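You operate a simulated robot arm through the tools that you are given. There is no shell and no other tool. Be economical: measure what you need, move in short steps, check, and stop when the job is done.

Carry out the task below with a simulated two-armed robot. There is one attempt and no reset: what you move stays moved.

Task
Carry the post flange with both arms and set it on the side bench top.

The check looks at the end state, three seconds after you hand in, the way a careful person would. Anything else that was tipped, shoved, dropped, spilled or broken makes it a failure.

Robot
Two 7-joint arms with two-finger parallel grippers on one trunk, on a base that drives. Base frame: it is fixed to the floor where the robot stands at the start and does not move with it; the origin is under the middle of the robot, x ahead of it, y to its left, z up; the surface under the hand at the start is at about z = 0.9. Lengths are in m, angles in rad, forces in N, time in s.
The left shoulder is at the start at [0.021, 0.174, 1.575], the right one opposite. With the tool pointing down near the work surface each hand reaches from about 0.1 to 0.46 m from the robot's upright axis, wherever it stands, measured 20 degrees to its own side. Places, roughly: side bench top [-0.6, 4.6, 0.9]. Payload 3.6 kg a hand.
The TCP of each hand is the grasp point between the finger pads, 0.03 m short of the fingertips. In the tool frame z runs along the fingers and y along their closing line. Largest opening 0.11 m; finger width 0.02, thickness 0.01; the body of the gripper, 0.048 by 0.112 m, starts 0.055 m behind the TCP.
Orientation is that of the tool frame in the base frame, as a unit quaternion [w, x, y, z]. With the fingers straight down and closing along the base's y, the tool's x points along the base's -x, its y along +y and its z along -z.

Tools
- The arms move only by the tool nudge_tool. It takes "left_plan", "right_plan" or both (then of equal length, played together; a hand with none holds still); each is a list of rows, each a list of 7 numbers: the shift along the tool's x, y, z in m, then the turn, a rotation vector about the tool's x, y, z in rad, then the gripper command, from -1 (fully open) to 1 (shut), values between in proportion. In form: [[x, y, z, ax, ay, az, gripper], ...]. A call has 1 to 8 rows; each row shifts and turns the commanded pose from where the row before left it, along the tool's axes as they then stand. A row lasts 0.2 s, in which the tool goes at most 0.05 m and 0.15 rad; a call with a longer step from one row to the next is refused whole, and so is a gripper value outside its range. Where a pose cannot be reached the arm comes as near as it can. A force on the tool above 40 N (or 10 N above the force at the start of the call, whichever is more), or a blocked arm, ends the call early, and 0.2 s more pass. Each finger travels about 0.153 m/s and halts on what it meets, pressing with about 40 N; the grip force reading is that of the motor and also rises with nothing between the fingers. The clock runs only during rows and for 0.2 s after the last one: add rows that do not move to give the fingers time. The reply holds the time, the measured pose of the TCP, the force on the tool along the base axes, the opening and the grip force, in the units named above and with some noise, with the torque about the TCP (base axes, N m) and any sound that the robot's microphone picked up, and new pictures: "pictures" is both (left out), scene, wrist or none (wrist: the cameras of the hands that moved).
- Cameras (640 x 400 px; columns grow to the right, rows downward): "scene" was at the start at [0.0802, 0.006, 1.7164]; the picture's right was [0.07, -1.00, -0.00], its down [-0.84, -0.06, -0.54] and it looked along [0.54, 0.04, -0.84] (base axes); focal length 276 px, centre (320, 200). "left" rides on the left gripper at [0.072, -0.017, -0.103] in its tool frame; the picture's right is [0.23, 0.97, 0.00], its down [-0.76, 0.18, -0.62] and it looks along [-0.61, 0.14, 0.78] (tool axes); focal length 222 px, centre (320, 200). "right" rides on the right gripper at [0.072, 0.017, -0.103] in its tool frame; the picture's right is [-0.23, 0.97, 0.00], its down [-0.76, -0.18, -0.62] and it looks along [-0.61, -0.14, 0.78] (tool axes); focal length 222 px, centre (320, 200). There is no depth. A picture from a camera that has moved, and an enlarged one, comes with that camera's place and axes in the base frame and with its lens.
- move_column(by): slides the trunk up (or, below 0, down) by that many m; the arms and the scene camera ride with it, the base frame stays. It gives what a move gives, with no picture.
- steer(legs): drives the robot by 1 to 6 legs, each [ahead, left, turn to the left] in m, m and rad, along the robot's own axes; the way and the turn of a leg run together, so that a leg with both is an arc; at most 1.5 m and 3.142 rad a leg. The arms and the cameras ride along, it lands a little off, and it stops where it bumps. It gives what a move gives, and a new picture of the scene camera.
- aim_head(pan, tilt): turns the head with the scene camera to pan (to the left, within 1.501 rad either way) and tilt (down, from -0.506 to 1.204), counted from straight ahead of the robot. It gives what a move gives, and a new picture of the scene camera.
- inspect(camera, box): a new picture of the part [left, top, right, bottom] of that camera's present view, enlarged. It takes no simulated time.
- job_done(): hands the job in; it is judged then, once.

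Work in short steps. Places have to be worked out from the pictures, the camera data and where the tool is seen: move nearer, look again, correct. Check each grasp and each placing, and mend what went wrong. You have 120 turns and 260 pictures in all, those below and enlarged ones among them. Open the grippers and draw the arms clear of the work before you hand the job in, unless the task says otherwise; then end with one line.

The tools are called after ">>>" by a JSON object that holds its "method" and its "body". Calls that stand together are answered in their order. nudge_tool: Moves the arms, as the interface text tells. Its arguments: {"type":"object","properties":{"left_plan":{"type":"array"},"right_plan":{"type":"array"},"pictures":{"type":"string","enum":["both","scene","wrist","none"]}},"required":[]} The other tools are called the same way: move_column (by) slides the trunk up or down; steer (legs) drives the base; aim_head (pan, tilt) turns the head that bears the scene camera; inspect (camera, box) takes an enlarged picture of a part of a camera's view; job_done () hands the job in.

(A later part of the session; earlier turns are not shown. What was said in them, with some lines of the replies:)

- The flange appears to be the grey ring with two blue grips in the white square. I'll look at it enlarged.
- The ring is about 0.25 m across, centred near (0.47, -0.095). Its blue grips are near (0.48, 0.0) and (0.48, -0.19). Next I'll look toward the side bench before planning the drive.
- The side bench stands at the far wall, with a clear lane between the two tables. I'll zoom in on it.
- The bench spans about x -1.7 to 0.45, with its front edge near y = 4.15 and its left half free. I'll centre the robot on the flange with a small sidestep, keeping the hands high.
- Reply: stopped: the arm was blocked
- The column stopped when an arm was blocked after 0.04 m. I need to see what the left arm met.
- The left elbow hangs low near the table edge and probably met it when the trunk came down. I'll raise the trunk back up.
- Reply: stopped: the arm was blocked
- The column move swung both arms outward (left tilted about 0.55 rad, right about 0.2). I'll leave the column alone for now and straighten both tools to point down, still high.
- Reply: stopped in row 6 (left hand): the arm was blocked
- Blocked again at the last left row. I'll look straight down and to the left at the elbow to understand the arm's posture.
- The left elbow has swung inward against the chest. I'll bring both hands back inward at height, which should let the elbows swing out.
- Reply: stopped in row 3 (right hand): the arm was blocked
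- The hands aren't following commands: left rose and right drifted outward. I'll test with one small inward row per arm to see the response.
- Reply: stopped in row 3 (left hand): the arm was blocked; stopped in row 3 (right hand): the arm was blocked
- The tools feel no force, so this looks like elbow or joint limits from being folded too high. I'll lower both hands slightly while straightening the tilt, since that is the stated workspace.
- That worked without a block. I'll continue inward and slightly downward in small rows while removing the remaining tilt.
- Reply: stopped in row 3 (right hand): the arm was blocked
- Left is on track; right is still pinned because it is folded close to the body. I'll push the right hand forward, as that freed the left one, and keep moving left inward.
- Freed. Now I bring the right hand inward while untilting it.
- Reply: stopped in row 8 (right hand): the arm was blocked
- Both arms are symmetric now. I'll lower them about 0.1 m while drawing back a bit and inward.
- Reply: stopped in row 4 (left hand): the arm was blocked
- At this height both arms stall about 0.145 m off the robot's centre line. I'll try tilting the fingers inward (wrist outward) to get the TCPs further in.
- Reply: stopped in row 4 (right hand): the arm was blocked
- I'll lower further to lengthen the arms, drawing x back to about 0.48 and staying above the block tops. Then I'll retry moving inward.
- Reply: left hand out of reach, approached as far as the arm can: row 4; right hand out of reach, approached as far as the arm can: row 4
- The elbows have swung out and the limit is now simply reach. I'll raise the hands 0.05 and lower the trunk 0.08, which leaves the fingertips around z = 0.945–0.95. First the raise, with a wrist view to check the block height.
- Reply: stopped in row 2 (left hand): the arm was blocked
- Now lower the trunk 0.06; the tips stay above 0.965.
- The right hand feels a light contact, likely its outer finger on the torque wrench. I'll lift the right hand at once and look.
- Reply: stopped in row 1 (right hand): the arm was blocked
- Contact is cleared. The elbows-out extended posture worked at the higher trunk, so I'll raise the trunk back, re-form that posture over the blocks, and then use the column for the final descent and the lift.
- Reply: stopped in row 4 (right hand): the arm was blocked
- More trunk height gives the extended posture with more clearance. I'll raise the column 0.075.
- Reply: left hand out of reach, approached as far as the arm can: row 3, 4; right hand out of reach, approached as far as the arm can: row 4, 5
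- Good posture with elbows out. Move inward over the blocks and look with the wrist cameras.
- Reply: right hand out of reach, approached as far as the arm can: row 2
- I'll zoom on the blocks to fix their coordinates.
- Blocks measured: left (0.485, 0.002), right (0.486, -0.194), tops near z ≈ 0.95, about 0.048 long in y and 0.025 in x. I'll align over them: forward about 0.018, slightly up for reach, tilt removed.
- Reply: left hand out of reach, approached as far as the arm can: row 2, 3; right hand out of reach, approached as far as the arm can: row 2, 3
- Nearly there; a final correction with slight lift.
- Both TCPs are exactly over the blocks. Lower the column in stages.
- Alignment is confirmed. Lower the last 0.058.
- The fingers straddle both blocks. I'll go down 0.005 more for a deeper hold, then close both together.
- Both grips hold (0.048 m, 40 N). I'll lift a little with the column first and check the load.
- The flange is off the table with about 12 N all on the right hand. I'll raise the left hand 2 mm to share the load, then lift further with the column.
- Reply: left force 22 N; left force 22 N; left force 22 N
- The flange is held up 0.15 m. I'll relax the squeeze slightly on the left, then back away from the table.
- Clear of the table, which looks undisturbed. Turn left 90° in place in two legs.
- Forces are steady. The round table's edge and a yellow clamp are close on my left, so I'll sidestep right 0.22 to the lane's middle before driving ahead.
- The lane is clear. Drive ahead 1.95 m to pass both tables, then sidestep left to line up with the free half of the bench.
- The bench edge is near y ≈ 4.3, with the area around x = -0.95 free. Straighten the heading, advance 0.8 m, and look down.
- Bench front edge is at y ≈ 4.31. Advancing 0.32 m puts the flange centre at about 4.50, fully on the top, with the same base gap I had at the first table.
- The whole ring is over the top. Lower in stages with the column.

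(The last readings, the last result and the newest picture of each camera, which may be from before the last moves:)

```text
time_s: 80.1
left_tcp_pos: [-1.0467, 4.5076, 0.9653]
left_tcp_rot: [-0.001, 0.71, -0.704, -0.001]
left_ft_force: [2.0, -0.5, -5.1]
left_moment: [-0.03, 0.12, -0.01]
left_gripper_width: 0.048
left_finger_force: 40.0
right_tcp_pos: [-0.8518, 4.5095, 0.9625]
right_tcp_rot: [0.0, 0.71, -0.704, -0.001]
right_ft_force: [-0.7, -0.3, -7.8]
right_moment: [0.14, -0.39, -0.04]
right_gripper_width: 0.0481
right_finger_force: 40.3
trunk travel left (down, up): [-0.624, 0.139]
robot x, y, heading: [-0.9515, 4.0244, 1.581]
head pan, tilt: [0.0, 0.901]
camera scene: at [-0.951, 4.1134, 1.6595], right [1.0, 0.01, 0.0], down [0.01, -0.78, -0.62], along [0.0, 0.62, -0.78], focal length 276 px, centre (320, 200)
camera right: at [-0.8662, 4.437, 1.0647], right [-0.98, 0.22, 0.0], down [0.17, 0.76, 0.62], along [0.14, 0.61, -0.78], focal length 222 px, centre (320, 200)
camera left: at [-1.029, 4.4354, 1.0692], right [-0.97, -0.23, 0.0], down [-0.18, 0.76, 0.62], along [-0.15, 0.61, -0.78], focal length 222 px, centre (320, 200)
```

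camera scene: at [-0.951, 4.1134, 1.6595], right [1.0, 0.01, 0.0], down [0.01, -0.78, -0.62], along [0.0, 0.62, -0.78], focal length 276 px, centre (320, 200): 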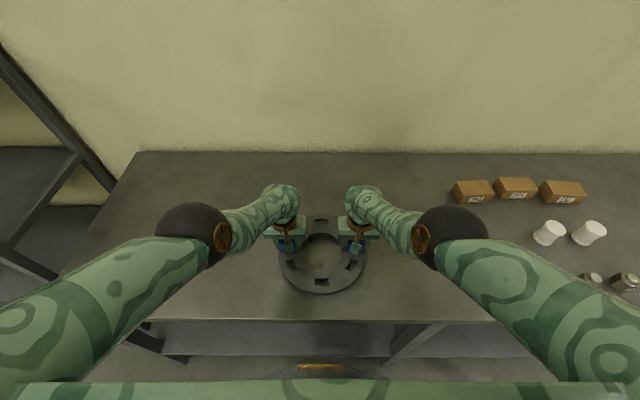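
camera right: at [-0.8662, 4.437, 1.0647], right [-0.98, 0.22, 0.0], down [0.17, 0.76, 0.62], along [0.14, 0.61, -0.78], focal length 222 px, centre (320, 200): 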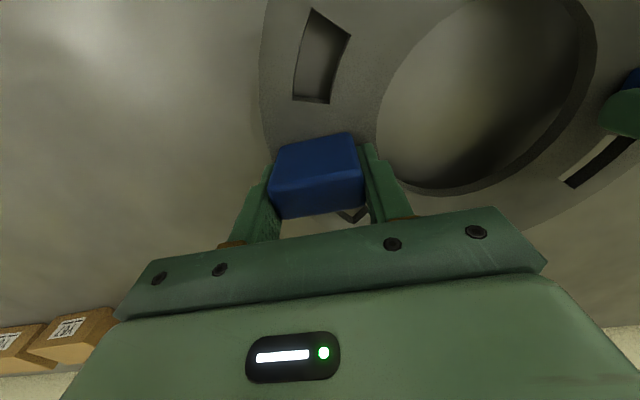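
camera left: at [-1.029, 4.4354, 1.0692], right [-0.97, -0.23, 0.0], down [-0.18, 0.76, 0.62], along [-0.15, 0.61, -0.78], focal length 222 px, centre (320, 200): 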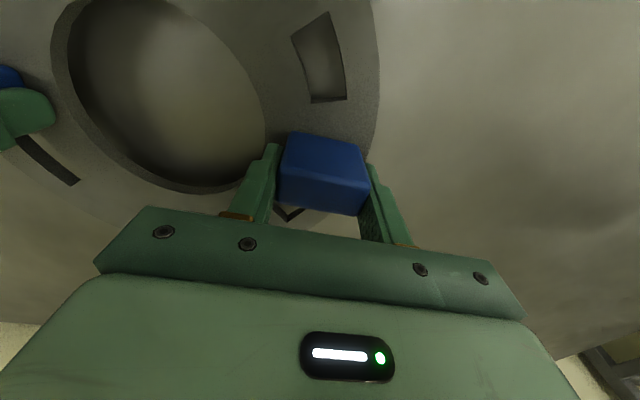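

About 0.02 m left. Step down and watch the forces.

>>> {"method": "move_column", "body": {"by": -0.015}}

>>> {"method": "move_column", "body": {"by": -0.004}}

```text
time_s: 80.7
left_tcp_pos: [-1.0469, 4.5075, 0.9508]
left_tcp_rot: [0.0, 0.71, -0.704, 0.001]
left_ft_force: [0.6, -5.3, -3.3]
left_moment: [1.0, -0.29, -0.5]
left_gripper_width: 0.0479
left_finger_force: 40.1
right_tcp_pos: [-0.8512, 4.5092, 0.9467]
right_tcp_rot: [0.001, 0.71, -0.704, -0.001]
right_ft_force: [0.2, 4.4, -8.5]
right_moment: [-0.94, -0.4, -0.41]
right_gripper_width: 0.048
right_finger_force: 40.3
trunk travel left (down, up): [-0.609, 0.154]
robot x, y, heading: [-0.9498, 4.0227, 1.577]
head pan, tilt: [0.0, 0.901]
```

```text
time_s: 81.3
left_tcp_pos: [-1.0473, 4.5075, 0.9473]
left_tcp_rot: [0.001, 0.71, -0.704, 0.0]
left_ft_force: [0.2, -3.9, -2.5]
left_moment: [0.49, -0.28, -0.36]
left_gripper_width: 0.0477
left_finger_force: 40.2
right_tcp_pos: [-0.8487, 4.5086, 0.9428]
right_tcp_rot: [0.001, 0.709, -0.705, 0.0]
right_ft_force: [1.1, 3.1, -10.1]
right_moment: [-0.43, -0.51, -0.47]
right_gripper_width: 0.048
right_finger_force: 39.7
trunk travel left (down, up): [-0.605, 0.158]
robot x, y, heading: [-0.9486, 4.0204, 1.575]
head pan, tilt: [0.0, 0.901]
```

Still carrying the full weight (about 12.5 N), so continue down in 2–3 mm steps.

>>> {"method": "move_column", "body": {"by": -0.003}}

>>> {"method": "move_column", "body": {"by": -0.002}}

```text
time_s: 81.8
left_tcp_pos: [-1.0474, 4.5071, 0.9466]
left_tcp_rot: [-0.002, 0.71, -0.705, -0.002]
left_ft_force: [-1.8, 0.1, 16.5]
left_moment: [-1.12, -0.33, -0.14]
left_gripper_width: 0.0478
left_finger_force: 40.4
right_tcp_pos: [-0.8506, 4.5093, 0.9421]
right_tcp_rot: [-0.002, 0.709, -0.705, -0.003]
right_ft_force: [2.8, 3.4, 13.8]
right_moment: [-0.74, -0.57, -0.14]
right_gripper_width: 0.0482
right_finger_force: 40.4
trunk travel left (down, up): [-0.602, 0.161]
robot x, y, heading: [-0.9497, 4.0223, 1.578]
head pan, tilt: [0.0, 0.901]
```

```text
time_s: 82.3
left_tcp_pos: [-1.0464, 4.5075, 0.9466]
left_tcp_rot: [-0.003, 0.71, -0.704, -0.004]
left_ft_force: [-2.8, 5.0, 33.0]
left_moment: [-0.15, -0.26, -0.26]
left_gripper_width: 0.0478
left_finger_force: 39.5
right_tcp_pos: [-0.8496, 4.5094, 0.9423]
right_tcp_rot: [-0.003, 0.71, -0.704, -0.004]
right_ft_force: [5.8, 6.8, 33.1]
right_moment: [-0.09, -0.63, -0.03]
right_gripper_width: 0.0479
right_finger_force: 39.8
trunk travel left (down, up): [-0.6, 0.163]
robot x, y, heading: [-0.9484, 4.0224, 1.58]
head pan, tilt: [0.0, 0.901]
```

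It's seated and now pressing. Back off 3.5 mm to relieve the pressure, then open both grippers.

>>> {"method": "move_column", "body": {"by": 0.0035}}

>>> {"method": "nudge_tool", "body": {"right_plan": [[0, 0, 0, 0, 0, 0, 0], [0, 0, 0, 0, 0, 0, -0.5], [0, 0, 0, 0, 0, 0, -1], [0, 0, 0, 0, 0, 0, -1]], "left_plan": [[0, 0, 0, 0, 0, 0, 0], [0, 0, 0, 0, 0, 0, -0.5], [0, 0, 0, 0, 0, 0, -1], [0, 0, 0, 0, 0, 0, -1]], "pictures": "wrist"}}

```text
time_s: 82.8
left_tcp_pos: [-1.0467, 4.5068, 0.9456]
left_tcp_rot: [-0.001, 0.71, -0.704, 0.0]
left_ft_force: [-0.8, 6.9, 18.2]
left_moment: [1.09, 0.03, -0.19]
left_gripper_width: 0.0479
left_finger_force: 40.2
right_tcp_pos: [-0.8514, 4.5089, 0.9413]
right_tcp_rot: [-0.001, 0.71, -0.705, -0.001]
right_ft_force: [5.0, 8.5, 16.7]
right_moment: [0.93, -0.48, 0.23]
right_gripper_width: 0.0477
right_finger_force: 40.1
trunk travel left (down, up): [-0.604, 0.159]
robot x, y, heading: [-0.9527, 4.0203, 1.574]
head pan, tilt: [0.0, 0.901]
```

```text
time_s: 83.8
left_tcp_pos: [-1.0464, 4.506, 0.946]
left_tcp_rot: [0.0, 0.709, -0.705, 0.0]
left_ft_force: [-0.3, 0.5, -0.2]
left_moment: [-0.02, 0.0, 0.0]
left_gripper_width: 0.11
left_finger_force: 0.0
right_tcp_pos: [-0.8504, 4.5082, 0.9413]
right_tcp_rot: [0.001, 0.71, -0.705, -0.001]
right_ft_force: [-1.5, 0.0, 0.0]
right_moment: [-0.03, 0.0, -0.01]
right_gripper_width: 0.11
right_finger_force: 0.1
trunk travel left (down, up): [-0.604, 0.159]
robot x, y, heading: [-0.9523, 4.0207, 1.579]
head pan, tilt: [0.0, 0.901]
camera right: at [-0.8661, 4.4361, 1.0443], right [-0.98, 0.22, 0.0], down [0.17, 0.76, 0.62], along [0.14, 0.61, -0.78], focal length 222 px, centre (320, 200)
camera left: at [-1.0287, 4.4349, 1.0487], right [-0.97, -0.23, 0.0], down [-0.18, 0.76, 0.62], along [-0.15, 0.61, -0.78], focal length 222 px, centre (320, 200)
```

right: 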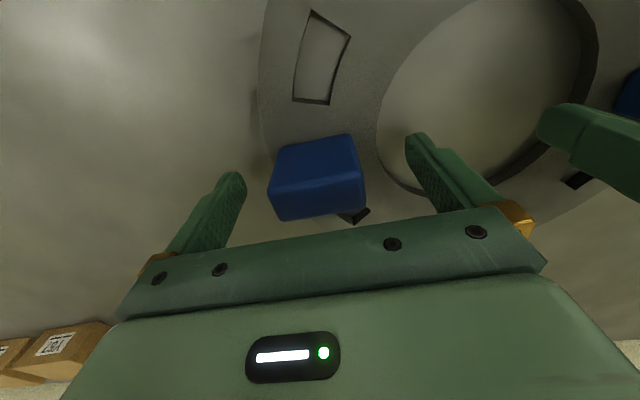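
left: 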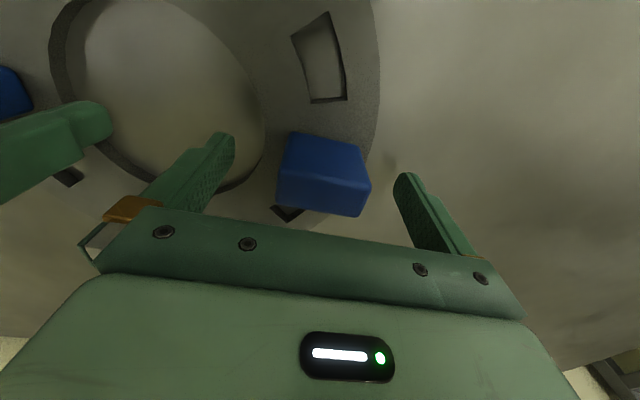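

Released cleanly with no forces. Raise the hands straight up with the column, then back off a bit.

>>> {"method": "move_column", "body": {"by": 0.15}}

>>> {"method": "steer", "body": {"legs": [[-0.45, 0, 0]]}}

```text
time_s: 85.6
left_tcp_pos: [-1.0469, 4.5069, 1.0956]
left_tcp_rot: [-0.001, 0.71, -0.704, 0.0]
left_ft_force: [-1.0, -0.2, -0.5]
left_moment: [0.03, 0.02, -0.02]
left_gripper_width: 0.1099
left_finger_force: 0.0
right_tcp_pos: [-0.8504, 4.5088, 1.0914]
right_tcp_rot: [-0.001, 0.71, -0.704, -0.001]
right_ft_force: [0.5, 0.3, 0.3]
right_moment: [0.04, -0.02, 0.04]
right_gripper_width: 0.1101
right_finger_force: 0.1
trunk travel left (down, up): [-0.754, 0.009]
robot x, y, heading: [-0.9534, 4.0263, 1.575]
head pan, tilt: [0.0, 0.901]
```

```text
time_s: 88.3
left_tcp_pos: [-1.0433, 4.0662, 1.0961]
left_tcp_rot: [0.0, 0.71, -0.704, 0.0]
left_ft_force: [-0.2, 0.3, -0.1]
left_moment: [0.04, -0.01, -0.02]
left_gripper_width: 0.1098
left_finger_force: 0.0
right_tcp_pos: [-0.8468, 4.0682, 1.0936]
right_tcp_rot: [0.001, 0.71, -0.704, -0.001]
right_ft_force: [0.3, -0.1, -0.1]
right_moment: [0.01, -0.01, -0.02]
right_gripper_width: 0.11
right_finger_force: 0.1
trunk travel left (down, up): [-0.754, 0.009]
robot x, y, heading: [-0.9434, 3.5788, 1.581]
head pan, tilt: [0.0, 0.901]
camera scene: at [-0.9475, 3.6686, 1.7888], right [1.0, 0.01, 0.0], down [0.01, -0.78, -0.62], along [-0.01, 0.62, -0.78], focal length 276 px, centre (320, 200)
```

scene: 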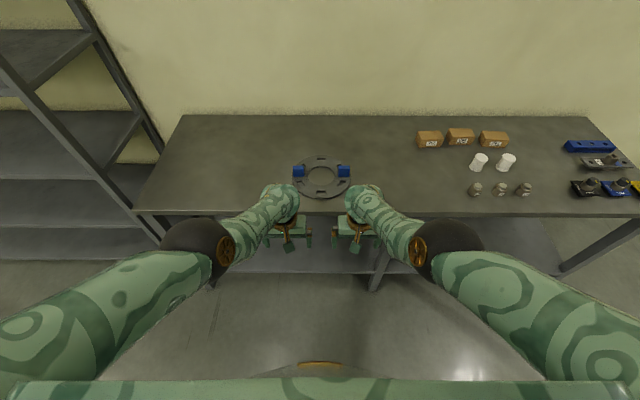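

The flange rests flat and fully on the bench top, clear of the other items, and the arms are clear of it. I'm handing the job in.

>>> {"method": "job_done", "body": {}}

```text
The job is handed in.
```

The post flange was carried with both arms and is resting flat on the side bench top, with both grippers open and the arms clear. While I was positioning for the grasp, the right hand briefly felt about 7 N, probably from touching the torque wrench, but the wrench looked in place in the later picture.
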